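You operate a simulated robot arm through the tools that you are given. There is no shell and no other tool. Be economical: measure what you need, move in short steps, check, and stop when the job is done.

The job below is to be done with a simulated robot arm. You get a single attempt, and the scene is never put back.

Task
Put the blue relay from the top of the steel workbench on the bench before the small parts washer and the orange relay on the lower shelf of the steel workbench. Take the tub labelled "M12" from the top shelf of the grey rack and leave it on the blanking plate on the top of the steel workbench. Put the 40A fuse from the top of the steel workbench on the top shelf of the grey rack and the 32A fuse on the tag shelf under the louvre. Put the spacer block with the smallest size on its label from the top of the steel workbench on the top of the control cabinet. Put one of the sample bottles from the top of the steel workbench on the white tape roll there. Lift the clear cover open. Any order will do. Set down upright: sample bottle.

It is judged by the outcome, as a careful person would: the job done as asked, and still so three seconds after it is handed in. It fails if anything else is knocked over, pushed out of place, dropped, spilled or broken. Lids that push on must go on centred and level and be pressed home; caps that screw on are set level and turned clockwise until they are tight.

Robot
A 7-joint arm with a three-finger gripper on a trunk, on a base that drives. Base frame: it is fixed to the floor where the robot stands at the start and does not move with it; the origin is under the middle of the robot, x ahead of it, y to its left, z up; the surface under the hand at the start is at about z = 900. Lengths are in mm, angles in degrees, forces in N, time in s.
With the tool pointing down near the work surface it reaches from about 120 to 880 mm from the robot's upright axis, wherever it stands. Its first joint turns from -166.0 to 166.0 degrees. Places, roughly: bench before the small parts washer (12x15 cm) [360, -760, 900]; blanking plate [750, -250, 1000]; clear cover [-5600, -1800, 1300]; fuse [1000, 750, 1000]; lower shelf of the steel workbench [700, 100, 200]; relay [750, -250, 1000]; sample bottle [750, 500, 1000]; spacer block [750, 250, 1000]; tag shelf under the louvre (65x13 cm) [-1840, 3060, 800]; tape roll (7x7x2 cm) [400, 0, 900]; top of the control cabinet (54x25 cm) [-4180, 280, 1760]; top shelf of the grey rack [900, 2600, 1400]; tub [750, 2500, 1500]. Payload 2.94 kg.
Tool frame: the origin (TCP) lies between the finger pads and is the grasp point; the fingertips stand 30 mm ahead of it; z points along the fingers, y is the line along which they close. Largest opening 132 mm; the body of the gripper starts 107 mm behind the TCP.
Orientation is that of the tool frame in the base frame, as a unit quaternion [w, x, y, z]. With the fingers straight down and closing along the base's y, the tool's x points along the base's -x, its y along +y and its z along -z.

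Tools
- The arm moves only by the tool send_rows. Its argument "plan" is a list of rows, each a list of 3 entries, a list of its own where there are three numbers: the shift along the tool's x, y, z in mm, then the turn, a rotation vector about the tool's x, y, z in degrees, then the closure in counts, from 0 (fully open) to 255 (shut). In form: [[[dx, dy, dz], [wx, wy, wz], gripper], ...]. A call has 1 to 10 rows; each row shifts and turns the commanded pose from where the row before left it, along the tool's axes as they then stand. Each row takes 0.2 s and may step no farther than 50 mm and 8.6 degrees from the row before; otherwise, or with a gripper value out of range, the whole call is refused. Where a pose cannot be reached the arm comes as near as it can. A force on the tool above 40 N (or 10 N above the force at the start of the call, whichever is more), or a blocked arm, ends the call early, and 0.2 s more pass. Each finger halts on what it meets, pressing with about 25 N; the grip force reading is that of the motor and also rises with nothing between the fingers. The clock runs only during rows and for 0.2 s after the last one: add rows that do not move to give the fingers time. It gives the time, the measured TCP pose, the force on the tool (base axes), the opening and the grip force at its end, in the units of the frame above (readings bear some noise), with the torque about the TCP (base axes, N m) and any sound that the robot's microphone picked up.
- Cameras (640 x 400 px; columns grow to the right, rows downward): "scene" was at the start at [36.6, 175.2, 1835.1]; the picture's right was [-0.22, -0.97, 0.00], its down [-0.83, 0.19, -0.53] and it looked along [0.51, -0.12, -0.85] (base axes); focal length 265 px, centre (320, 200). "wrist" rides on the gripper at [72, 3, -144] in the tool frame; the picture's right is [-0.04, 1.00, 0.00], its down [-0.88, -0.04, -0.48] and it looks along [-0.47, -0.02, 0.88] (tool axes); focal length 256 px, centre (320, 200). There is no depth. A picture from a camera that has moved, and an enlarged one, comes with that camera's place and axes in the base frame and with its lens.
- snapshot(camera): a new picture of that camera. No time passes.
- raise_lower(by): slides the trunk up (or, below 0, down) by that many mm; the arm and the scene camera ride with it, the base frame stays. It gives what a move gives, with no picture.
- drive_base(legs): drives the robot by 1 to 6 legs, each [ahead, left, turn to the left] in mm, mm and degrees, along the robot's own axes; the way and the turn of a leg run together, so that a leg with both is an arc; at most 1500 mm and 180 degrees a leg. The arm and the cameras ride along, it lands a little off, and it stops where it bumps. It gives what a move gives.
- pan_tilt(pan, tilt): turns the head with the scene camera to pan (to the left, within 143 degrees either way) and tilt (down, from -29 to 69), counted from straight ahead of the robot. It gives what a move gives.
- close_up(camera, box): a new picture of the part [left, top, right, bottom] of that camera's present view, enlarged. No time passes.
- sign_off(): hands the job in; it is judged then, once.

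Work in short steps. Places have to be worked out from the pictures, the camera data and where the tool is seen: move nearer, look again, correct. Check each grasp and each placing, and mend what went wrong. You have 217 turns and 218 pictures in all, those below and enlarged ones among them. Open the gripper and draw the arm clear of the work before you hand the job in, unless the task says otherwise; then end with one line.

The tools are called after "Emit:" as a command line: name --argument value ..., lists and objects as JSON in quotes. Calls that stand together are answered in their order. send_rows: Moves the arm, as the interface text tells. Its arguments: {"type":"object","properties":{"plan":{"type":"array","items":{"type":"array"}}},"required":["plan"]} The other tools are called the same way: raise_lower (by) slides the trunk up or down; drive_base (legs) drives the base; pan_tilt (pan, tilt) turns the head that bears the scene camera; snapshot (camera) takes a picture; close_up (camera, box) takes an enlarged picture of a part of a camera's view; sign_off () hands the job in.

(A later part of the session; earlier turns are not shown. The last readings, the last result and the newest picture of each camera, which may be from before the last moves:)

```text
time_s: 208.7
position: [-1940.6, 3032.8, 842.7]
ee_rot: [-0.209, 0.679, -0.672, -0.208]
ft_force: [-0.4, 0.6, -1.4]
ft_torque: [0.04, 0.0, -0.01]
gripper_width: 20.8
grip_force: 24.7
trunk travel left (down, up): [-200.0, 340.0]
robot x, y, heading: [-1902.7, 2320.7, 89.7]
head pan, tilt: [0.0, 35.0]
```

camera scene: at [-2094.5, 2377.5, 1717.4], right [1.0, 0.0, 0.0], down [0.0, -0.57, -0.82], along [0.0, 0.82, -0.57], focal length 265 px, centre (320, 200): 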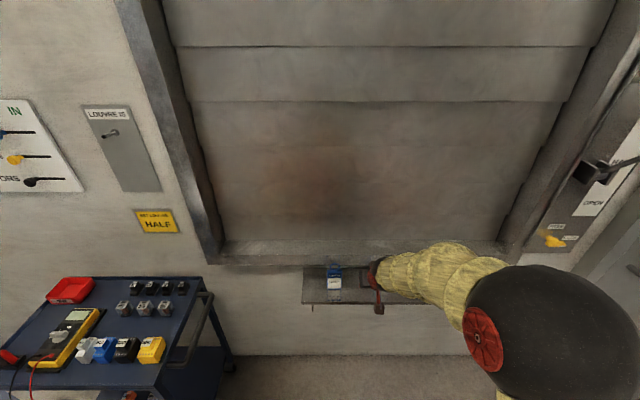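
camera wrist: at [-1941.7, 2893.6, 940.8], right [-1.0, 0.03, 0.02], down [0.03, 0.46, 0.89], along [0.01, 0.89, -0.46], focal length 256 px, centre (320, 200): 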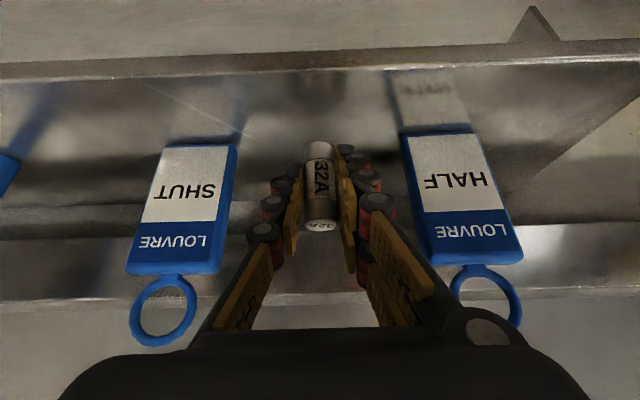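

Emit:
send_rows --plan '[[[1.1, 0, 1.6], [0, 0, 0], 255], [[0.8, 0, 1.2], [0, 0, 0], 255]]'

Emit:
send_rows --plan '[[[0.8, 0, 1.2], [0, 0, 0], 255], [[0.8, 0, 1.2], [0, 0, 0], 255]]'

```text
time_s: 209.3
position: [-1940.8, 3032.7, 840.3]
ee_rot: [-0.21, 0.678, -0.672, -0.209]
ft_force: [0.0, -0.9, 3.3]
ft_torque: [-0.02, -0.01, -0.03]
gripper_width: 20.7
grip_force: 25.4
trunk travel left (down, up): [-200.0, 340.0]
robot x, y, heading: [-1905.3, 2318.6, 90.0]
head pan, tilt: [0.0, 35.0]
```

```text
time_s: 209.9
position: [-1940.2, 3033.1, 840.2]
ee_rot: [-0.211, 0.678, -0.672, -0.211]
ft_force: [3.6, -6.3, 20.8]
ft_torque: [-0.06, -0.08, -0.03]
gripper_width: 20.9
grip_force: 24.6
trunk travel left (down, up): [-200.0, 340.0]
robot x, y, heading: [-1903.2, 2318.1, 90.0]
head pan, tilt: [0.0, 35.0]
```

Contact. I open to ~45 mm and draw back along the tool axis.

Emit:
send_rows --plan '[[[-0.6, 0, -0.8], [0, 0, 0], 255], [[0, 0, 0], [0, 0, 0], 205], [[0, 0, 0], [0, 0, 0], 170], [[0, 0, 0], [0, 0, 0], 170], [[0, 0, -25], [0, 0, 0], 170], [[0, 0, -40], [0, 0, 0], 170], [[0, 0, -48], [0, 0, 0], 170], [[0, 0, -48], [0, 0, 0], 170]]'

Emit:
snapshot --camera "wrist"

```text
time_s: 211.7
position: [-1940.1, 2938.9, 968.9]
ee_rot: [-0.208, 0.68, -0.672, -0.207]
ft_force: [0.0, 0.0, -1.5]
ft_torque: [0.06, -0.02, 0.03]
gripper_width: 43.9
grip_force: 0.2
trunk travel left (down, up): [-200.0, 340.0]
robot x, y, heading: [-1900.7, 2318.4, 89.6]
head pan, tilt: [0.0, 35.0]
```

```text
122 pictures are left
camera wrist: at [-1942.5, 2798.5, 1047.3], right [-1.0, 0.03, 0.02], down [0.03, 0.46, 0.89], along [0.01, 0.89, -0.46], focal length 256 px, centre (320, 200)
```

wrist: 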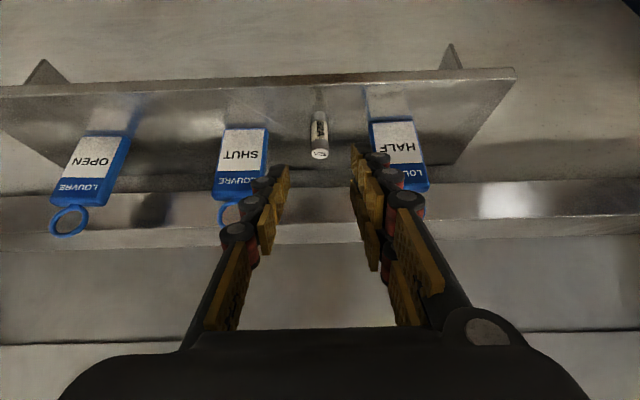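

32A fuse stands on the tag shelf. I restore trunk and hand orientation, then drive back to the bench for the 25 block.

Emit:
raise_lower --by 150

Emit:
drive_base --legs '[[-500, 0, 0], [0, -1480, 0], [0, 0, -90], [0, -780, 0], [0, -780, 0]]'

Emit:
send_rows --plan '[[[0, 0, 0], [0, 8.5, 0], 60], [[0, 0, 0], [0, 8.5, 0], 60], [[0, 0, 0], [0, 8.5, 0], 60], [[0, 0, 0], [0, 8.5, 0], 60]]'

Emit:
pan_tilt --pan 5 --tilt 50

Emit:
snapshot --camera "scene"

```text
time_s: 213.5
position: [-1941.1, 2940.4, 1119.1]
ee_rot: [-0.209, 0.678, -0.673, -0.208]
ft_force: [-0.5, -1.2, -0.3]
ft_torque: [-0.02, -0.01, -0.01]
gripper_width: 43.8
grip_force: 0.0
trunk travel left (down, up): [-350.0, 190.0]
robot x, y, heading: [-1902.5, 2319.3, 89.7]
head pan, tilt: [0.0, 35.0]
```

```text
time_s: 234.9
position: [269.3, 337.4, 1118.0]
ee_rot: [0.295, -0.021, 0.955, 0.005]
ft_force: [0.1, -0.6, 0.3]
ft_torque: [0.03, 0.0, 0.0]
gripper_width: 44.1
grip_force: 0.0
trunk travel left (down, up): [-350.0, 190.0]
robot x, y, heading: [-348.4, 274.9, 1.8]
head pan, tilt: [0.0, 35.0]
```

```text
time_s: 235.9
position: [270.6, 336.1, 1116.9]
ee_rot: [0.001, -0.022, 1.0, -0.003]
ft_force: [0.9, -0.2, -1.2]
ft_torque: [-0.01, 0.01, -0.01]
gripper_width: 101.3
grip_force: 0.1
trunk travel left (down, up): [-350.0, 190.0]
robot x, y, heading: [-350.7, 276.1, 2.0]
head pan, tilt: [0.0, 35.0]
```

```text
time_s: 236.6
position: [269.7, 336.1, 1118.8]
ee_rot: [0.003, -0.022, 1.0, -0.002]
ft_force: [0.0, -0.1, 0.5]
ft_torque: [-0.01, 0.0, 0.0]
gripper_width: 101.0
grip_force: 0.0
trunk travel left (down, up): [-350.0, 190.0]
robot x, y, heading: [-349.4, 275.5, 2.2]
head pan, tilt: [5.0, 50.0]
```

```text
121 pictures are left
camera scene: at [-310.1, 475.6, 1845.6], right [0.12, -0.99, 0.0], down [-0.76, -0.09, -0.64], along [0.64, 0.08, -0.77], focal length 265 px, centre (320, 200)
```

scene: 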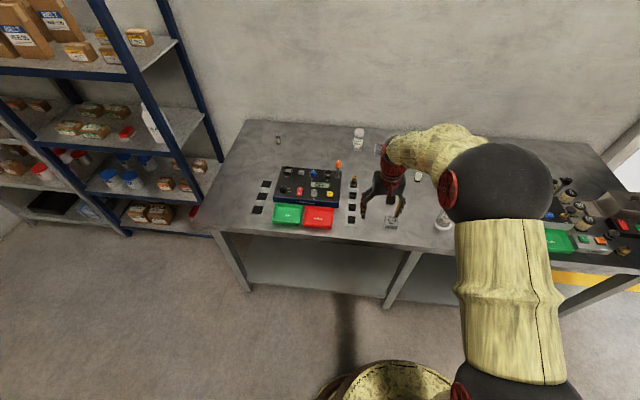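

I move the hand above the 25 block and look.

Emit:
send_rows --plan '[[[-38, -30, 0], [0, 0, 0], 60], [[-40, -30, 0], [0, 0, 0], 60], [[-40, -30, 0], [0, 0, 0], 60]]'

Emit:
snapshot --camera "wrist"

```text
time_s: 237.4
position: [392.2, 253.7, 1120.1]
ee_rot: [0.002, -0.022, 1.0, -0.002]
ft_force: [-0.3, -0.3, -0.3]
ft_torque: [0.02, 0.03, 0.04]
gripper_width: 101.1
grip_force: 0.0
trunk travel left (down, up): [-350.0, 190.0]
robot x, y, heading: [-349.1, 275.1, 2.1]
head pan, tilt: [5.0, 50.0]
```

```text
120 pictures are left
camera wrist: at [319.5, 254.5, 1263.3], right [0.0, 1.0, 0.0], down [0.88, 0.0, 0.48], along [0.48, 0.0, -0.88], focal length 256 px, centre (320, 200)
```

wrist: 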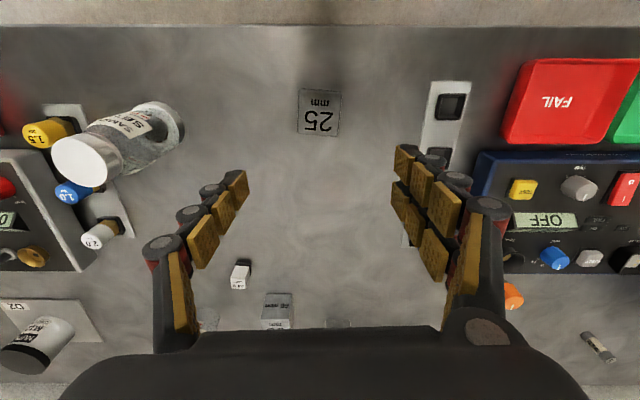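

Block at (384,252). Before grasping I test which hand pitch can reach z≈1800 (cabinet top), so as to grasp with a suitable pitch.

Emit:
raise_lower --by 190

Emit:
send_rows --plan '[[[10, 0, -48], [0, 0, 0], 60], [[10, 0, -48], [0, 0, 0], 60], [[10, 0, -48], [0, 0, 0], 60], [[10, 0, -48], [0, 0, 0], 60], [[10, 0, -48], [0, 0, 0], 60], [[0, 0, -49], [0, 0, 0], 60], [[0, 0, -49], [0, 0, 0], 60], [[0, 0, -49], [0, 0, 0], 60], [[0, 0, -49], [0, 0, 0], 60], [[0, 0, -49], [0, 0, 0], 60]]'

```text
time_s: 239.5
position: [391.7, 254.0, 1311.2]
ee_rot: [0.003, -0.022, 1.0, -0.002]
ft_force: [0.4, 0.2, -0.1]
ft_torque: [0.03, -0.01, -0.02]
gripper_width: 101.0
grip_force: 0.1
trunk travel left (down, up): [-540.0, 0.0]
robot x, y, heading: [-347.4, 275.6, 2.0]
head pan, tilt: [5.0, 50.0]
```

```text
time_s: 241.7
position: [304.2, 254.6, 1783.4]
ee_rot: [0.004, -0.023, 1.0, -0.002]
ft_force: [-1.5, 0.1, -0.6]
ft_torque: [-0.01, -0.18, 0.02]
gripper_width: 101.0
grip_force: 0.2
out of reach, approached as far as the arm can: row 10
trunk travel left (down, up): [-540.0, 0.0]
robot x, y, heading: [-349.2, 278.4, 1.9]
head pan, tilt: [5.0, 50.0]
```

Tool-down limit is ≈1783 at 650 mm ahead. I pitch 34° and try going higher.

Emit:
send_rows --plan '[[[0, 0, 0], [0, -8.5, 0], 60], [[0, 0, 0], [0, -8.5, 0], 60], [[0, 0, 0], [0, -8.5, 0], 60], [[0, 0, 0], [0, -8.5, 0], 60], [[-25, 0, -37], [0, 0, 0], 60], [[-25, 0, -37], [0, 0, 0], 60], [[-25, 0, -37], [0, 0, 0], 60]]'

```text
time_s: 243.3
position: [311.6, 254.5, 1913.0]
ee_rot: [0.293, -0.022, 0.956, 0.005]
ft_force: [1.0, -0.6, -0.1]
ft_torque: [-0.01, 0.08, -0.01]
gripper_width: 100.9
grip_force: 0.1
trunk travel left (down, up): [-540.0, 0.0]
robot x, y, heading: [-356.0, 276.9, 1.9]
head pan, tilt: [5.0, 50.0]
```

At 34° pitch z≈1913 works. I come back down keeping this pitch.

Emit:
raise_lower --by -190

Emit:
send_rows --plan '[[[27, 0, 40], [0, 0, 0], 60], [[27, 0, 40], [0, 0, 0], 60], [[27, 0, 40], [0, 0, 0], 60], [[27, 0, 40], [0, 0, 0], 60], [[27, 0, 40], [0, 0, 0], 60], [[27, 0, 40], [0, 0, 0], 60], [[27, 0, 40], [0, 0, 0], 60], [[27, 0, 40], [0, 0, 0], 60], [[27, 0, 40], [0, 0, 0], 60], [[27, 0, 40], [0, 0, 0], 60]]'

Emit:
send_rows --plan '[[[27, 0, 40], [0, 0, 0], 60], [[27, 0, 40], [0, 0, 0], 60], [[27, 0, 40], [0, 0, 0], 60], [[10, 0, 40], [0, 0, 0], 60]]'

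Emit:
snapshot --camera "wrist"

```text
time_s: 245.4
position: [308.0, 254.2, 1725.4]
ee_rot: [0.295, -0.022, 0.955, 0.005]
ft_force: [0.5, 0.3, -0.2]
ft_torque: [-0.02, 0.01, 0.02]
gripper_width: 100.9
grip_force: 0.0
trunk travel left (down, up): [-350.0, 190.0]
robot x, y, heading: [-348.2, 281.3, 1.9]
head pan, tilt: [5.0, 50.0]
```

```text
time_s: 247.6
position: [312.3, 250.7, 1240.9]
ee_rot: [0.296, -0.021, 0.955, 0.006]
ft_force: [-0.4, 0.2, -0.2]
ft_torque: [-0.01, 0.07, 0.0]
gripper_width: 100.8
grip_force: 0.0
trunk travel left (down, up): [-350.0, 190.0]
robot x, y, heading: [-349.7, 276.7, 2.2]
head pan, tilt: [5.0, 50.0]
```

```text
time_s: 248.6
position: [329.3, 253.6, 1056.7]
ee_rot: [0.295, -0.022, 0.955, 0.006]
ft_force: [0.3, -0.1, 0.2]
ft_torque: [0.02, 0.0, -0.02]
gripper_width: 100.8
grip_force: 0.1
trunk travel left (down, up): [-350.0, 190.0]
robot x, y, heading: [-350.1, 278.5, 1.9]
head pan, tilt: [5.0, 50.0]
```

```text
119 pictures are left
camera wrist: at [189.0, 250.3, 1134.8], right [-0.01, 1.0, 0.02], down [0.46, -0.01, 0.89], along [0.89, 0.02, -0.46], focal length 256 px, centre (320, 200)
```

wrist: 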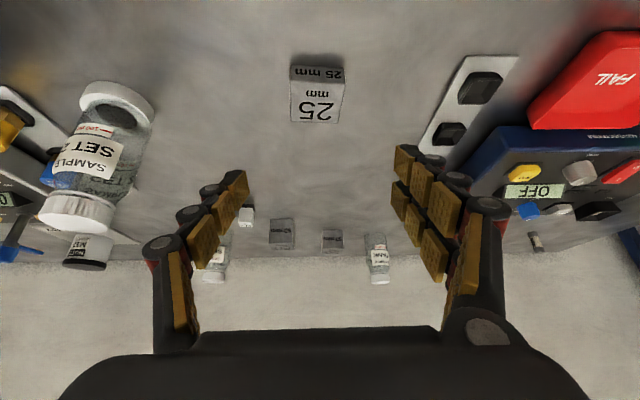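

Block: x 353–407, y≈252, top 923. I approach to TCP (382,252,938).

Emit:
send_rows --plan '[[[7.8, 0, 42], [0, 0, 0], 60], [[7.8, 0, 42], [0, 0, 0], 60], [[7, 0, 40], [0, 0, 0], 60], [[0, 0, 0], [0, 0, 0], 60]]'

Emit:
snapshot --camera "wrist"

```text
time_s: 249.6
position: [379.5, 256.5, 943.9]
ee_rot: [0.295, -0.021, 0.955, 0.005]
ft_force: [0.1, 0.1, 1.0]
ft_torque: [-0.02, -0.01, -0.01]
gripper_width: 101.1
grip_force: 0.1
trunk travel left (down, up): [-350.0, 190.0]
robot x, y, heading: [-350.7, 277.3, 2.0]
head pan, tilt: [5.0, 50.0]
```

```text
118 pictures are left
camera wrist: at [239.0, 254.7, 1021.8], right [-0.01, 1.0, 0.02], down [0.46, -0.02, 0.89], along [0.89, 0.02, -0.46], focal length 256 px, centre (320, 200)
```

wrist: 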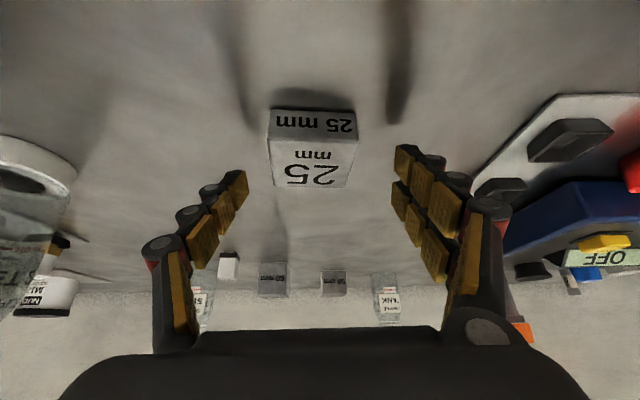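

I lower a bit more and close.

Emit:
send_rows --plan '[[[10, -2, 4.5], [0, 0, 0], 60], [[0, 0, 0], [0, 0, 0], 150], [[0, 0, 0], [0, 0, 0], 255], [[0, 0, 0], [0, 0, 0], 255], [[0, 0, 0], [0, 0, 0], 255], [[0, 0, 0], [0, 0, 0], 255], [[0, 0, 0], [0, 0, 0], 255]]'

Emit:
send_rows --plan '[[[-16, 0, -24], [0, 0, 0], 255], [[-25, 0, -38], [0, 0, 0], 255], [[-25, 0, -38], [0, 0, 0], 255]]'

Emit:
snapshot --camera "wrist"

```text
time_s: 251.2
position: [373.7, 254.4, 936.6]
ee_rot: [0.296, -0.023, 0.955, 0.005]
ft_force: [1.6, 6.1, 13.9]
ft_torque: [0.69, -0.05, -0.05]
gripper_width: 54.2
grip_force: 24.6
trunk travel left (down, up): [-350.0, 190.0]
robot x, y, heading: [-352.4, 277.6, 2.0]
head pan, tilt: [5.0, 50.0]
```

```text
time_s: 252.0
position: [369.7, 254.6, 1052.5]
ee_rot: [0.295, -0.021, 0.955, 0.005]
ft_force: [-0.9, -0.1, -2.1]
ft_torque: [-0.02, -0.07, -0.01]
gripper_width: 54.6
grip_force: 25.3
trunk travel left (down, up): [-350.0, 190.0]
robot x, y, heading: [-352.7, 274.4, 2.4]
head pan, tilt: [5.0, 50.0]
```

```text
117 pictures are left
camera wrist: at [230.1, 252.6, 1130.1], right [-0.01, 1.0, 0.02], down [0.46, -0.02, 0.89], along [0.89, 0.02, -0.46], focal length 256 px, centre (320, 200)
```

wrist: 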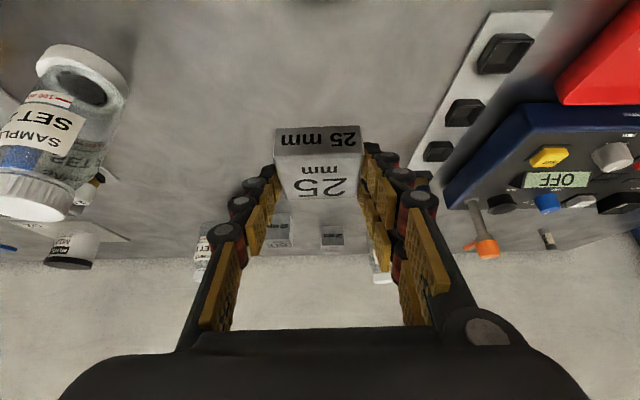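

Block held. I raise the trunk, turn around and look toward the control cabinet.

Emit:
raise_lower --by 190

Emit:
drive_base --legs '[[0, 0, -90], [0, 0, -91]]'

Emit:
pan_tilt --pan 0 --tilt 15

Emit:
snapshot --camera "scene"

```text
time_s: 254.1
position: [371.4, 255.8, 1241.2]
ee_rot: [0.295, -0.023, 0.955, 0.006]
ft_force: [0.0, 0.6, -2.5]
ft_torque: [0.02, 0.02, 0.0]
gripper_width: 54.6
grip_force: 25.4
trunk travel left (down, up): [-540.0, 0.0]
robot x, y, heading: [-348.8, 277.9, 1.9]
head pan, tilt: [5.0, 50.0]
```

```text
time_s: 262.2
position: [-1069.9, 323.8, 1242.1]
ee_rot: [0.0, 0.955, 0.006, -0.295]
ft_force: [0.6, 0.2, -1.3]
ft_torque: [-0.03, 0.0, -0.02]
gripper_width: 54.4
grip_force: 25.3
trunk travel left (down, up): [-540.0, 0.0]
robot x, y, heading: [-346.8, 273.9, -179.9]
head pan, tilt: [5.0, 50.0]
```

```text
time_s: 263.2
position: [-1070.2, 324.6, 1241.6]
ee_rot: [0.0, 0.956, 0.005, -0.295]
ft_force: [-0.2, -0.1, -1.6]
ft_torque: [-0.01, -0.03, 0.02]
gripper_width: 54.4
grip_force: 25.1
trunk travel left (down, up): [-540.0, 0.0]
robot x, y, heading: [-350.2, 278.8, -180.0]
head pan, tilt: [0.0, 15.0]
```

```text
116 pictures are left
camera scene: at [-414.8, 87.2, 2089.2], right [0.0, 1.0, 0.0], down [0.26, 0.0, -0.97], along [-0.97, 0.0, -0.26], focal length 265 px, centre (320, 200)
```

scene: 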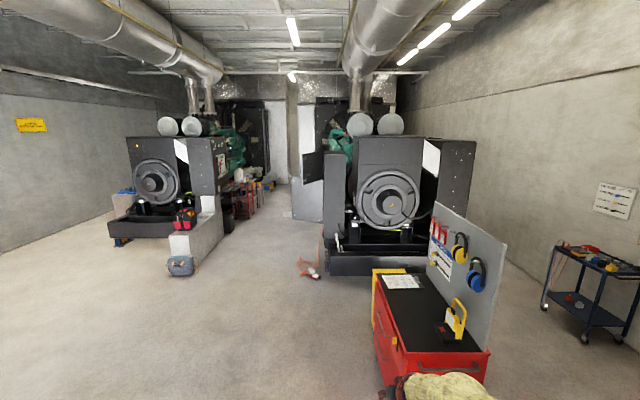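

Emit:
close_up --camera "scene" --box '[270, 90, 430, 290]'

Emit:
close_up --camera "scene" --box '[90, 100, 250, 290]'

```text
2.00 times, centred on (350, 190) of scene
camera zoom: at [-414.8, 87.2, 2089.2], right [0.0, 1.0, 0.0], down [0.26, 0.0, -0.97], along [-0.97, 0.0, -0.26], focal length 530 px, centre (260, 220)
```

zoom: 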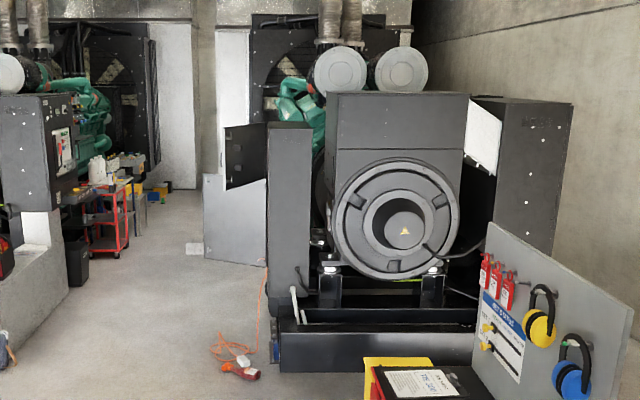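

```text
2.11 times, centred on (170, 195) of scene
camera zoom: at [-414.8, 87.2, 2089.2], right [0.0, 1.0, 0.0], down [0.26, 0.0, -0.97], along [-0.97, 0.0, -0.26], focal length 558 px, centre (636, 210)
```

zoom: 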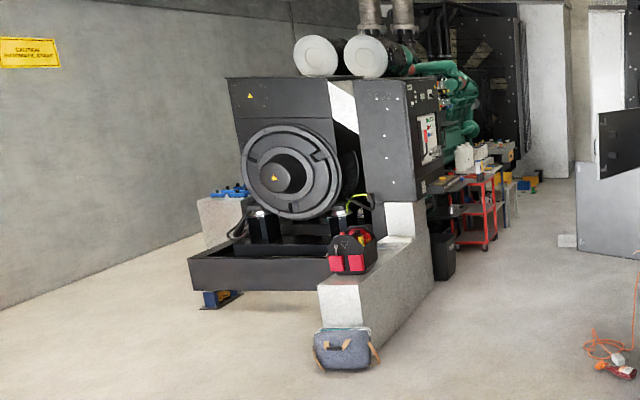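

The control cabinet is the narrow grey one at the left of the right-hand generator (top ≈ x −3.9…−4.45 m, y 0.15…0.40). The way along y≈150 is clear; I drive 2500 mm and raise the hand.

Emit:
drive_base --legs '[[1250, 120, 0], [1250, 0, 0]]'

Emit:
send_rows --plan '[[[-27, 0, -40], [0, 0, 0], 255], [[-27, 0, -40], [0, 0, 0], 255], [[-27, 0, -40], [0, 0, 0], 255], [[-27, 0, -40], [0, 0, 0], 255], [[-27, 0, -40], [0, 0, 0], 255], [[-27, 0, -40], [0, 0, 0], 255], [[-27, 0, -40], [0, 0, 0], 255], [[-27, 0, -40], [0, 0, 0], 255], [[-27, 0, -40], [0, 0, 0], 255], [[-27, 0, -40], [0, 0, 0], 255]]'

Emit:
send_rows --plan '[[[-16, 0, -44], [0, 0, 0], 255], [[-16, 0, -44], [0, 0, 0], 255], [[-16, 0, -44], [0, 0, 0], 255]]'

Emit:
snapshot --camera "scene"

Emit:
snapshot --camera "wrist"

```text
time_s: 275.5
position: [-3578.9, 224.1, 1241.8]
ee_rot: [-0.002, 0.956, -0.003, -0.294]
ft_force: [-0.1, 1.2, -3.4]
ft_torque: [-0.01, -0.02, -0.03]
gripper_width: 54.2
grip_force: 25.4
trunk travel left (down, up): [-540.0, 0.0]
robot x, y, heading: [-2856.5, 163.4, 179.2]
head pan, tilt: [0.0, 15.0]
```

```text
time_s: 277.7
position: [-3574.9, 222.2, 1725.7]
ee_rot: [-0.003, 0.956, -0.003, -0.295]
ft_force: [0.1, -0.7, -2.5]
ft_torque: [0.01, 0.01, -0.01]
gripper_width: 54.6
grip_force: 24.9
trunk travel left (down, up): [-540.0, 0.0]
robot x, y, heading: [-2859.5, 164.5, 179.3]
head pan, tilt: [0.0, 15.0]
```

```text
time_s: 278.5
position: [-3537.8, 221.8, 1861.9]
ee_rot: [-0.002, 0.956, -0.003, -0.295]
ft_force: [0.2, 0.1, -2.1]
ft_torque: [-0.01, -0.01, -0.03]
gripper_width: 54.3
grip_force: 25.2
trunk travel left (down, up): [-540.0, 0.0]
robot x, y, heading: [-2857.1, 161.9, 179.0]
head pan, tilt: [0.0, 15.0]
```

```text
113 pictures are left
camera scene: at [-2925.1, -25.2, 2089.4], right [0.02, 1.0, 0.0], down [0.26, 0.0, -0.97], along [-0.97, 0.02, -0.26], focal length 265 px, centre (320, 200)
```

scene: 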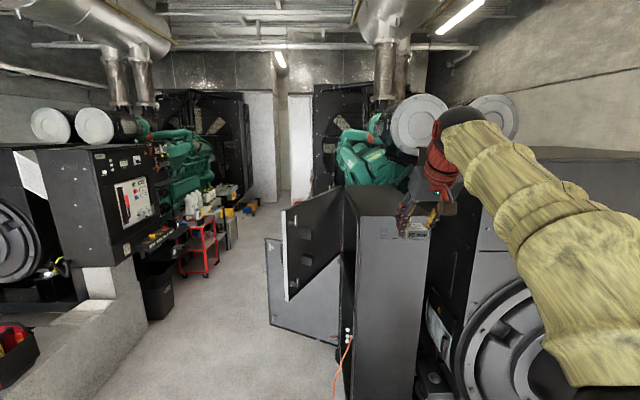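

```text
112 pictures are left
camera wrist: at [-3396.7, 218.3, 1940.6], right [-0.04, -1.0, 0.02], down [-0.46, 0.04, 0.89], along [-0.89, 0.03, -0.46], focal length 256 px, centre (320, 200)
```

wrist: 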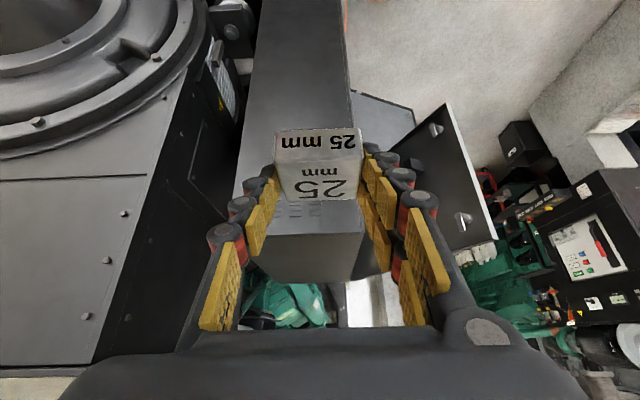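

Cabinet top clearly visible, x≈−3920…−4430, centre y≈280. I drive in 500 mm with a 55 mm right shift.

Emit:
drive_base --legs '[[500, -55, 0.8]]'

Emit:
pan_tilt --pan -15 --tilt 35

Emit:
snapshot --camera "scene"

Emit:
snapshot --camera "wrist"

```text
time_s: 281.2
position: [-4001.0, 270.9, 1859.7]
ee_rot: [0.0, 0.956, 0.003, -0.294]
ft_force: [1.0, -0.1, -1.2]
ft_torque: [-0.02, 0.05, 0.01]
gripper_width: 54.4
grip_force: 24.5
trunk travel left (down, up): [-540.0, 0.0]
robot x, y, heading: [-3316.2, 220.8, 180.0]
head pan, tilt: [0.0, 15.0]
stopped in leg 1: the robot was blocked; the commanded pose is now the measured one
```

```text
time_s: 282.1
position: [-4002.9, 269.2, 1858.8]
ee_rot: [-0.001, 0.956, 0.002, -0.293]
ft_force: [-0.4, 0.7, -2.3]
ft_torque: [0.0, -0.02, -0.03]
gripper_width: 54.4
grip_force: 24.8
trunk travel left (down, up): [-540.0, 0.0]
robot x, y, heading: [-3317.7, 217.2, 179.8]
head pan, tilt: [-15.0, 35.0]
```

```text
111 pictures are left
camera scene: at [-3377.0, 52.6, 2057.3], right [0.26, 0.96, 0.0], down [0.55, -0.15, -0.82], along [-0.79, 0.22, -0.57], focal length 265 px, centre (320, 200)
```

scene: 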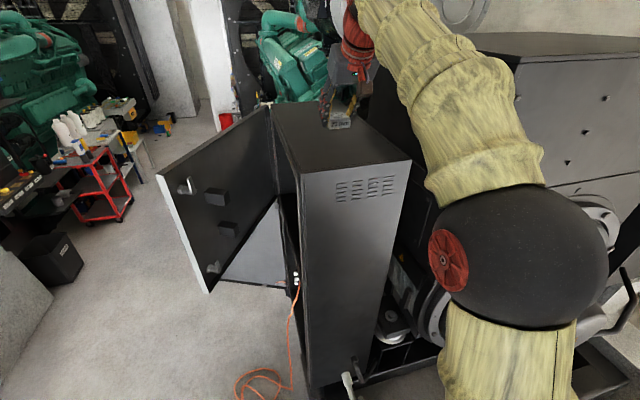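

```text
110 pictures are left
camera wrist: at [-3862.1, 267.5, 1936.7], right [-0.03, -1.0, 0.02], down [-0.46, 0.03, 0.89], along [-0.89, 0.02, -0.46], focal length 256 px, centre (320, 200)
```

wrist: 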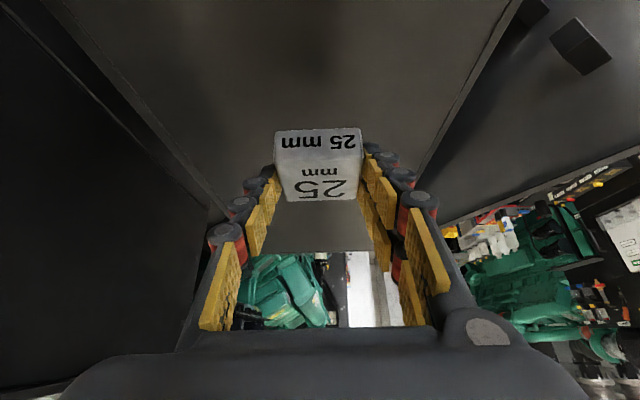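

The base was blocked at x≈−3317. I look down to see against what.

Emit:
pan_tilt --pan -10 --tilt 68

Emit:
snapshot --camera "scene"

```text
time_s: 283.1
position: [-4001.1, 269.5, 1859.3]
ee_rot: [0.0, 0.956, 0.003, -0.294]
ft_force: [0.5, -0.6, -1.6]
ft_torque: [0.02, -0.03, -0.03]
gripper_width: 54.6
grip_force: 24.9
trunk travel left (down, up): [-540.0, 0.0]
robot x, y, heading: [-3319.1, 218.9, 179.7]
head pan, tilt: [-10.0, 68.0]
```

```text
109 pictures are left
camera scene: at [-3346.6, 39.5, 2014.4], right [0.18, 0.98, 0.0], down [0.91, -0.17, -0.38], along [-0.37, 0.07, -0.93], focal length 265 px, centre (320, 200)
```

scene: 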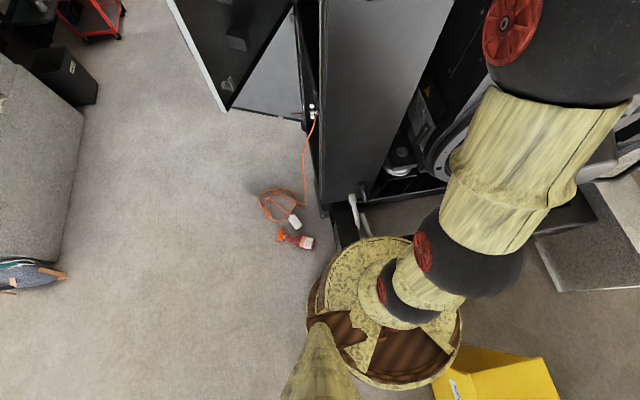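

The base merely rests against the generator skid corner. The hand reaches anyway: I extend 55 mm and lower toward the cabinet top.

Emit:
send_rows --plan '[[[-23, -4, 15.5], [0, 0, 0], 255], [[-23, -4, 15.5], [0, 0, 0], 255], [[14, 0, 20], [0, 0, 0], 255], [[10, 0, 14.5], [0, 0, 0], 255]]'

Emit:
pan_tilt --pan -15 --tilt 30

Emit:
close_up --camera "scene" --box '[240, 80, 430, 200]'

Emit:
snapshot --camera "wrist"

```text
time_s: 284.1
position: [-4059.3, 278.9, 1814.1]
ee_rot: [-0.001, 0.956, 0.002, -0.292]
ft_force: [-0.4, 0.1, -3.6]
ft_torque: [0.0, -0.09, -0.02]
gripper_width: 54.3
grip_force: 24.8
trunk travel left (down, up): [-540.0, 0.0]
robot x, y, heading: [-3319.4, 215.1, 179.6]
head pan, tilt: [-10.0, 68.0]
```

```text
time_s: 285.1
position: [-4056.2, 277.4, 1814.7]
ee_rot: [-0.001, 0.956, 0.003, -0.293]
ft_force: [0.3, 0.6, -2.1]
ft_torque: [0.0, -0.02, 0.0]
gripper_width: 54.5
grip_force: 24.6
trunk travel left (down, up): [-540.0, 0.0]
robot x, y, heading: [-3318.2, 220.1, 179.7]
head pan, tilt: [-15.0, 30.0]
```

```text
3.33 times, centred on (335, 140) of scene
camera zoom: at [-3377.8, 53.1, 2065.0], right [0.26, 0.96, 0.0], down [0.48, -0.13, -0.87], along [-0.83, 0.23, -0.5], focal length 884 px, centre (270, 400)
```

zoom: 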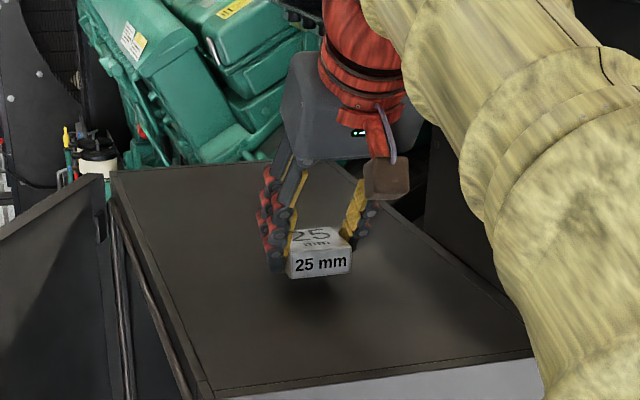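

```text
107 pictures are left
camera wrist: at [-3916.1, 276.0, 1894.1], right [-0.03, -1.0, 0.02], down [-0.46, 0.03, 0.89], along [-0.89, 0.02, -0.46], focal length 256 px, centre (320, 200)
```

wrist: 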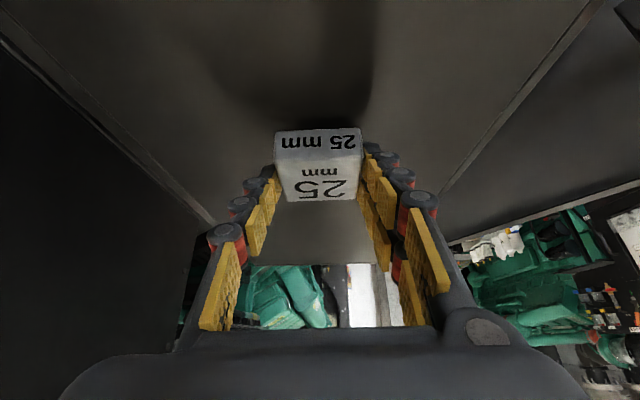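

Well over the top, central. I step down until contact.

Emit:
send_rows --plan '[[[2.3, 0, 3.3], [0, 0, 0], 255], [[2.3, 0, 3.3], [0, 0, 0], 255]]'

Emit:
send_rows --plan '[[[1.7, 0, 2.5], [0, 0, 0], 255], [[1.7, 0, 2.5], [0, 0, 0], 255]]'

Emit:
send_rows --plan '[[[1.1, 0, 1.6], [0, 0, 0], 255], [[1.1, 0, 1.6], [0, 0, 0], 255]]'

```text
time_s: 285.7
position: [-4056.2, 277.8, 1807.2]
ee_rot: [-0.001, 0.957, 0.003, -0.292]
ft_force: [-0.4, 0.5, -1.2]
ft_torque: [-0.01, 0.0, 0.02]
gripper_width: 54.5
grip_force: 24.7
trunk travel left (down, up): [-540.0, 0.0]
robot x, y, heading: [-3318.6, 219.4, 179.7]
head pan, tilt: [-15.0, 30.0]
```

```text
time_s: 286.3
position: [-4057.7, 279.2, 1801.7]
ee_rot: [0.0, 0.956, 0.003, -0.292]
ft_force: [-1.0, 0.3, -2.2]
ft_torque: [-0.01, 0.03, 0.01]
gripper_width: 54.3
grip_force: 24.9
trunk travel left (down, up): [-540.0, 0.0]
robot x, y, heading: [-3318.6, 220.0, 179.8]
head pan, tilt: [-15.0, 30.0]
```

```text
time_s: 286.9
position: [-4055.2, 277.3, 1802.2]
ee_rot: [-0.001, 0.955, 0.003, -0.296]
ft_force: [-6.1, 2.1, 14.1]
ft_torque: [-0.4, 0.41, -0.17]
gripper_width: 54.1
grip_force: 25.1
trunk travel left (down, up): [-540.0, 0.0]
robot x, y, heading: [-3315.7, 219.3, 179.3]
head pan, tilt: [-15.0, 30.0]
```

Contact with one edge; I press 1 mm more, then open and withdraw.

Emit:
send_rows --plan '[[[0.8, 0, 1.2], [0, 0, 0], 255], [[0, 0, 0], [0, 0, 0], 200], [[0, 0, 0], [0, 0, 0], 130], [[0, 0, 0], [0, 0, 0], 100], [[0, 0, 0], [0, 0, 0], 80], [[0, 0, 0], [0, 0, 0], 80], [[-10, 0, -20], [0, 0, 0], 80], [[-20, 0, -40], [0, 0, 0], 80], [[-20, 0, -40], [0, 0, 0], 80]]'

Emit:
close_up --camera "scene" --box '[240, 80, 430, 200]'

```text
time_s: 288.9
position: [-4043.3, 278.0, 1906.5]
ee_rot: [0.0, 0.957, 0.003, -0.291]
ft_force: [-0.3, 0.1, -1.0]
ft_torque: [-0.01, -0.03, 0.02]
gripper_width: 90.5
grip_force: 0.1
trunk travel left (down, up): [-540.0, 0.0]
robot x, y, heading: [-3317.9, 216.3, 179.7]
head pan, tilt: [-15.0, 30.0]
```

```text
3.33 times, centred on (335, 140) of scene
camera zoom: at [-3379.2, 53.5, 2065.0], right [0.26, 0.96, 0.0], down [0.48, -0.13, -0.87], along [-0.83, 0.23, -0.5], focal length 884 px, centre (270, 400)
```

zoom: 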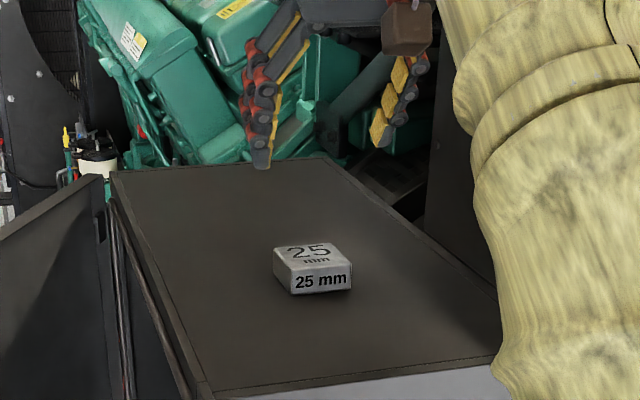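

Block sits flat on the cabinet top. I back off and drive to the aisle on the left to view the clear cover.

Emit:
drive_base --legs '[[-500, 0, 0], [0, 1200, 0], [1300, 0, 0]]'

Emit:
pan_tilt --pan 20 --tilt 20

Emit:
snapshot --camera "scene"

```text
time_s: 303.6
position: [-4844.5, -912.4, 1907.5]
ee_rot: [0.001, 0.956, 0.006, -0.293]
ft_force: [0.3, -0.4, -0.1]
ft_torque: [-0.01, -0.01, -0.04]
gripper_width: 90.6
grip_force: 0.0
trunk travel left (down, up): [-540.0, 0.0]
robot x, y, heading: [-4120.4, -966.5, 180.0]
head pan, tilt: [-15.0, 30.0]
```

```text
time_s: 304.6
position: [-4842.6, -913.4, 1907.2]
ee_rot: [0.0, 0.956, 0.005, -0.292]
ft_force: [0.8, 0.0, -0.1]
ft_torque: [-0.03, -0.02, 0.01]
gripper_width: 90.4
grip_force: 0.0
trunk travel left (down, up): [-540.0, 0.0]
robot x, y, heading: [-4122.0, -970.2, 180.1]
head pan, tilt: [20.0, 20.0]
```

```text
105 pictures are left
camera scene: at [-4179.2, -1189.3, 2081.1], right [-0.34, 0.94, 0.0], down [0.32, 0.12, -0.94], along [-0.88, -0.32, -0.34], focal length 265 px, centre (320, 200)
```

scene: 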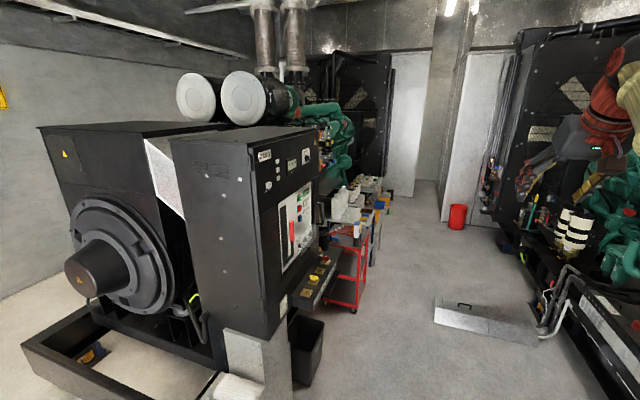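

Emit:
close_up --camera "scene" --box '[240, 120, 360, 320]'

```text
2.00 times, centred on (300, 220) of scene
camera zoom: at [-4179.2, -1189.3, 2081.1], right [-0.34, 0.94, 0.0], down [0.32, 0.12, -0.94], along [-0.88, -0.32, -0.34], focal length 530 px, centre (360, 160)
```

zoom: 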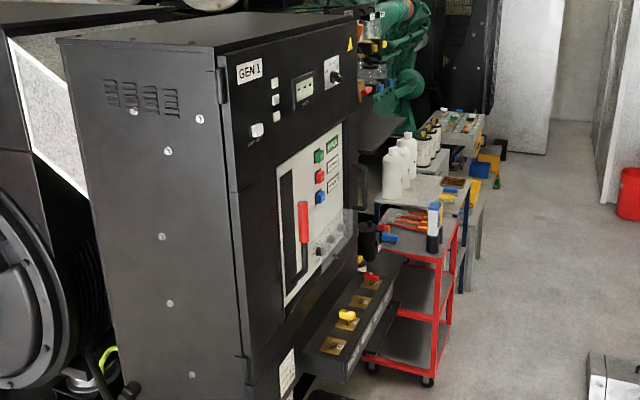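

The panel on GEN 1 faces +y. I lower the arm, move to in front of it (y≈−780) and turn to face it.

Emit:
raise_lower --by -190

Emit:
send_rows --plan '[[[40, 0, 20], [0, 0, 0], 255], [[40, 0, 20], [0, 0, 0], 255], [[40, 0, 20], [0, 0, 0], 255], [[40, 0, 20], [0, 0, 0], 255], [[40, 0, 20], [0, 0, 0], 255], [[40, 0, 20], [0, 0, 0], 255], [[30, 0, 20], [0, 0, 0], 255]]'

Emit:
drive_base --legs '[[1400, -190, 0], [0, 0, 90]]'

Emit:
pan_tilt --pan 0 --tilt 25

Emit:
snapshot --camera "scene"

```text
time_s: 306.7
position: [-4843.1, -911.7, 1718.9]
ee_rot: [0.0, 0.956, 0.005, -0.293]
ft_force: [-0.6, 0.2, 0.2]
ft_torque: [-0.02, -0.01, 0.0]
gripper_width: 90.4
grip_force: 0.1
trunk travel left (down, up): [-350.0, 190.0]
robot x, y, heading: [-4118.5, -966.1, 179.9]
head pan, tilt: [20.0, 20.0]
```

```text
time_s: 308.3
position: [-4696.6, -906.6, 1452.4]
ee_rot: [0.0, 0.956, 0.006, -0.292]
ft_force: [0.0, -0.4, 0.8]
ft_torque: [0.04, -0.02, 0.02]
gripper_width: 0.1
grip_force: 20.7
trunk travel left (down, up): [-350.0, 190.0]
robot x, y, heading: [-4117.7, -966.6, 180.1]
head pan, tilt: [20.0, 20.0]
```

```text
time_s: 319.1
position: [-5586.2, -1350.5, 1452.2]
ee_rot: [0.206, 0.677, 0.676, -0.208]
ft_force: [0.6, 0.1, 0.0]
ft_torque: [0.01, -0.03, 0.0]
gripper_width: 0.1
grip_force: 25.2
trunk travel left (down, up): [-350.0, 190.0]
robot x, y, heading: [-5518.0, -776.0, -90.7]
head pan, tilt: [20.0, 20.0]
```

```text
time_s: 320.0
position: [-5586.4, -1351.0, 1451.4]
ee_rot: [0.206, 0.677, 0.675, -0.209]
ft_force: [-0.2, 0.1, 0.0]
ft_torque: [0.01, 0.02, 0.0]
gripper_width: 0.4
grip_force: 25.1
trunk travel left (down, up): [-350.0, 190.0]
robot x, y, heading: [-5518.0, -772.8, -90.5]
head pan, tilt: [0.0, 25.0]
```

```text
103 pictures are left
camera scene: at [-5330.7, -838.1, 1883.1], right [-1.0, 0.01, 0.0], down [0.01, 0.42, -0.91], along [-0.01, -0.91, -0.42], focal length 265 px, centre (320, 200)
```

scene: 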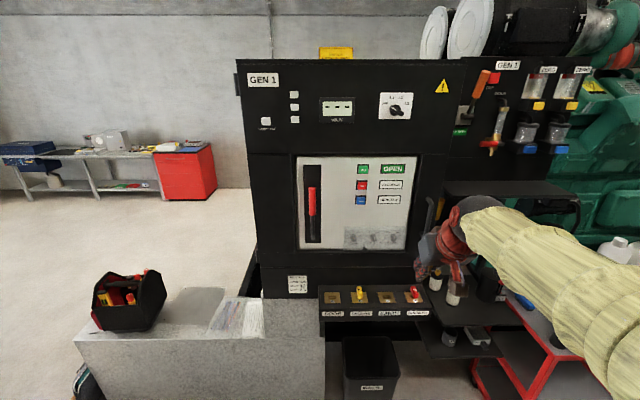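

Emit:
close_up --camera "scene" --box '[280, 140, 450, 260]'

Emit:
close_up --camera "scene" --box '[440, 60, 600, 160]'

Emit:
close_up --camera "scene" --box '[330, 200, 430, 263]'

```text
3.33 times, centred on (365, 200) of scene
camera zoom: at [-5330.7, -838.1, 1883.1], right [-1.0, 0.01, 0.0], down [0.01, 0.42, -0.91], along [-0.01, -0.91, -0.42], focal length 884 px, centre (170, 200)
```

zoom: 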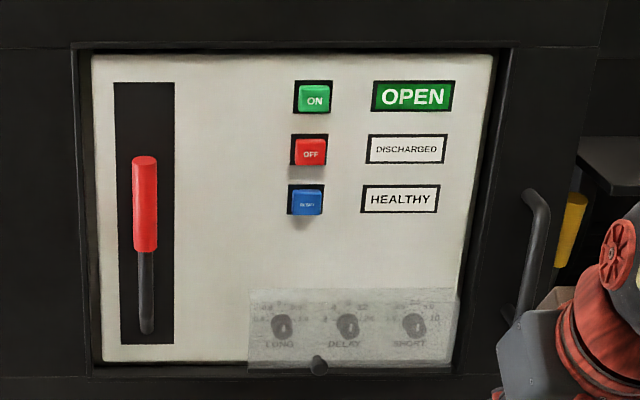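

```text
4.00 times, centred on (520, 110) of scene
camera zoom: at [-5330.7, -838.1, 1883.1], right [-1.0, 0.01, 0.0], down [0.01, 0.42, -0.91], along [-0.01, -0.91, -0.42], focal length 1061 px, centre (-480, 560)
```

zoom: 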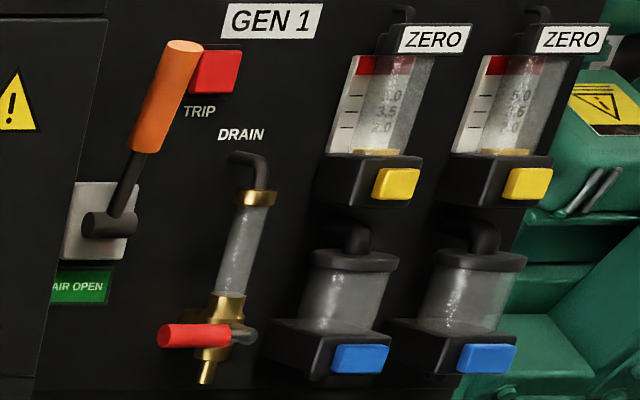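

```text
6.35 times, centred on (380, 232) of scene
camera zoom: at [-5330.7, -838.1, 1883.1], right [-1.0, 0.01, 0.0], down [0.01, 0.42, -0.91], along [-0.01, -0.91, -0.42], focal length 1684 px, centre (-61, -0)
```

zoom: 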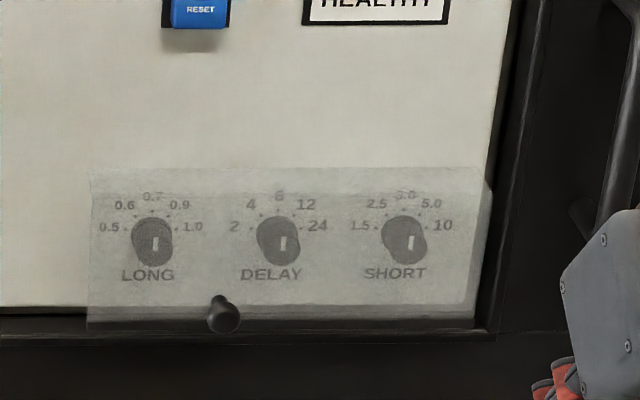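

The clear cover is over three dials at the panel's lower right, hinged on top with a small knob at its bottom. I take the wrist view to triangulate.

Emit:
snapshot --camera "wrist"

Emit:
close_up --camera "wrist" --box '[200, 0, 440, 150]'

```text
99 pictures are left
camera wrist: at [-5582.7, -1209.8, 1530.3], right [1.0, -0.04, 0.02], down [-0.04, -0.46, 0.89], along [-0.02, -0.89, -0.46], focal length 256 px, centre (320, 200)
```

wrist: 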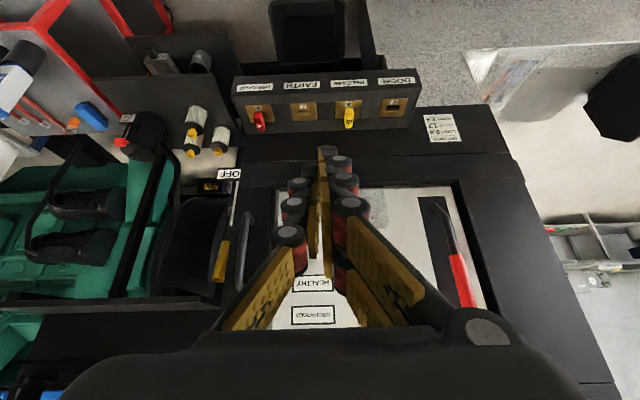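

```text
2.67 times, centred on (320, 75) of wrist
camera zoom: at [-5582.7, -1209.8, 1530.3], right [1.0, -0.04, 0.02], down [-0.04, -0.46, 0.89], along [-0.02, -0.89, -0.46], focal length 683 px, centre (320, 533)
```

zoom: 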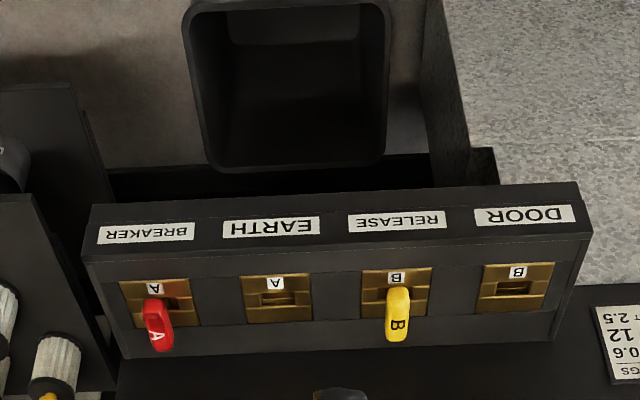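

Triangulation: panel plane y≈−1795, cover z≈1200–1320, knob ≈(−5529,−1770,1215). I drive 250 mm closer, shift the hand left and open the fingers a bit.

Emit:
drive_base --legs '[[250, 0, 0.6]]'

Emit:
send_rows --plan '[[[0, 40, 0], [0, 0, 0], 150], [[0, 40, 0], [0, -7, 0], 150], [[0, 40, 0], [0, -7, 0], 150], [[0, 40, 0], [0, 0, 0], 150]]'

Emit:
snapshot --camera "wrist"

Emit:
snapshot --camera "scene"

```text
time_s: 321.8
position: [-5585.8, -1600.0, 1449.6]
ee_rot: [0.206, 0.674, 0.678, -0.207]
ft_force: [-0.1, 0.1, -0.6]
ft_torque: [0.02, 0.0, -0.01]
gripper_width: 0.0
grip_force: 24.9
trunk travel left (down, up): [-350.0, 190.0]
robot x, y, heading: [-5521.2, -1019.5, -90.6]
head pan, tilt: [0.0, 25.0]
```

```text
time_s: 322.8
position: [-5423.1, -1597.3, 1450.3]
ee_rot: [0.288, 0.644, 0.647, -0.289]
ft_force: [-0.8, 0.1, 0.1]
ft_torque: [0.01, 0.0, -0.02]
gripper_width: 54.3
grip_force: 0.2
trunk travel left (down, up): [-350.0, 190.0]
robot x, y, heading: [-5523.6, -1020.0, -90.3]
head pan, tilt: [0.0, 25.0]
```

```text
97 pictures are left
camera wrist: at [-5420.4, -1442.2, 1493.3], right [1.0, -0.02, 0.03], down [-0.03, -0.23, 0.97], along [-0.02, -0.97, -0.23], focal length 256 px, centre (320, 200)
```

wrist: 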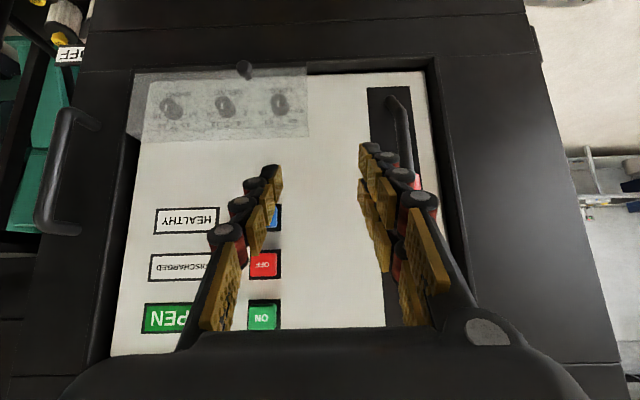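

```text
96 pictures are left
camera scene: at [-5331.8, -1084.7, 1883.0], right [-1.0, 0.01, 0.0], down [0.0, 0.42, -0.91], along [-0.01, -0.91, -0.42], focal length 265 px, centre (320, 200)
```

scene: 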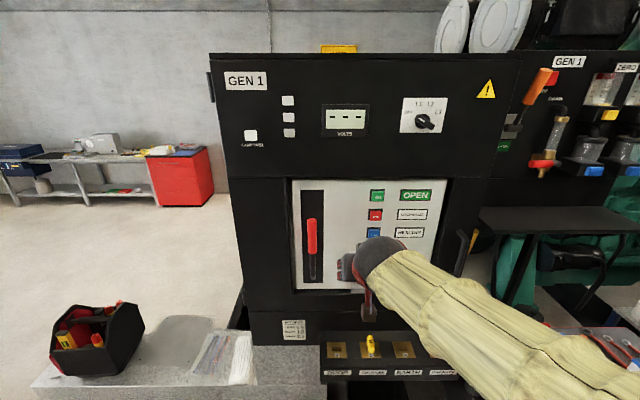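

Cover and knob are now visible in the wrist view; I zoom in on it.

Emit:
close_up --camera "wrist" --box '[110, 40, 350, 190]'

```text
2.67 times, centred on (230, 115) of wrist
camera zoom: at [-5420.4, -1442.2, 1493.3], right [1.0, -0.02, 0.03], down [-0.03, -0.23, 0.97], along [-0.02, -0.97, -0.23], focal length 683 px, centre (560, 427)
```

zoom: 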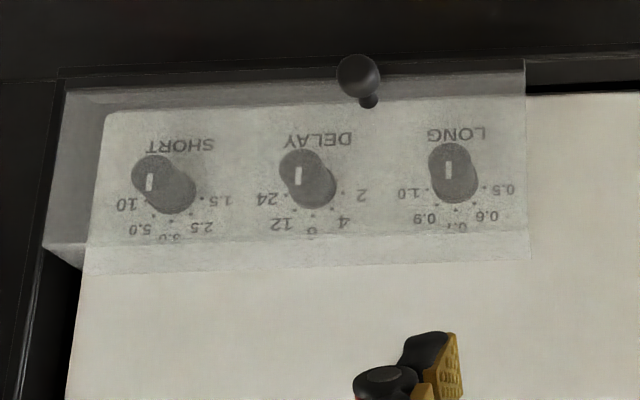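

Knob triangulated at ≈(−5518,−1716,1254); the cover is a box ~50 deep hinged at top (z≈1325). I approach with open fingers to a standoff.

Emit:
send_rows --plan '[[[13, -19, 28], [0, 0, 0], 150], [[13, -19, 28], [0, 0, 0], 150], [[13, -19, 28], [0, 0, 0], 150], [[13, -19, 28], [0, 0, 0], 150], [[14, -19, 28], [0, 0, 0], 150]]'

Emit:
snapshot --camera "wrist"

Emit:
close_up --camera "wrist" --box '[220, 90, 420, 215]'

```text
time_s: 324.0
position: [-5521.4, -1660.1, 1306.8]
ee_rot: [0.287, 0.644, 0.648, -0.288]
ft_force: [0.1, -0.5, 0.3]
ft_torque: [0.03, -0.01, -0.01]
gripper_width: 54.4
grip_force: 0.0
trunk travel left (down, up): [-350.0, 190.0]
robot x, y, heading: [-5523.7, -1020.3, -90.3]
head pan, tilt: [0.0, 25.0]
```

```text
94 pictures are left
camera wrist: at [-5518.5, -1504.7, 1350.0], right [1.0, -0.02, 0.03], down [-0.03, -0.23, 0.97], along [-0.02, -0.97, -0.23], focal length 256 px, centre (320, 200)
```

wrist: 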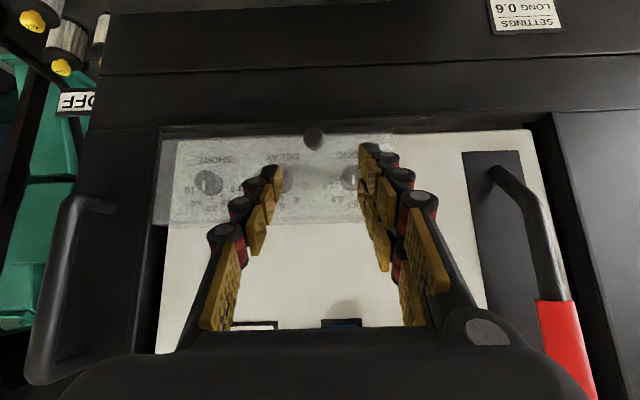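

```text
3.20 times, centred on (320, 152) of wrist
camera zoom: at [-5518.5, -1504.7, 1350.0], right [1.0, -0.02, 0.03], down [-0.03, -0.23, 0.97], along [-0.02, -0.97, -0.23], focal length 819 px, centre (320, 352)
```

zoom: 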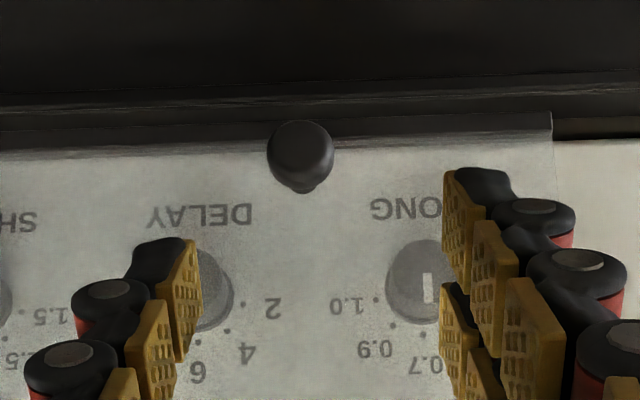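

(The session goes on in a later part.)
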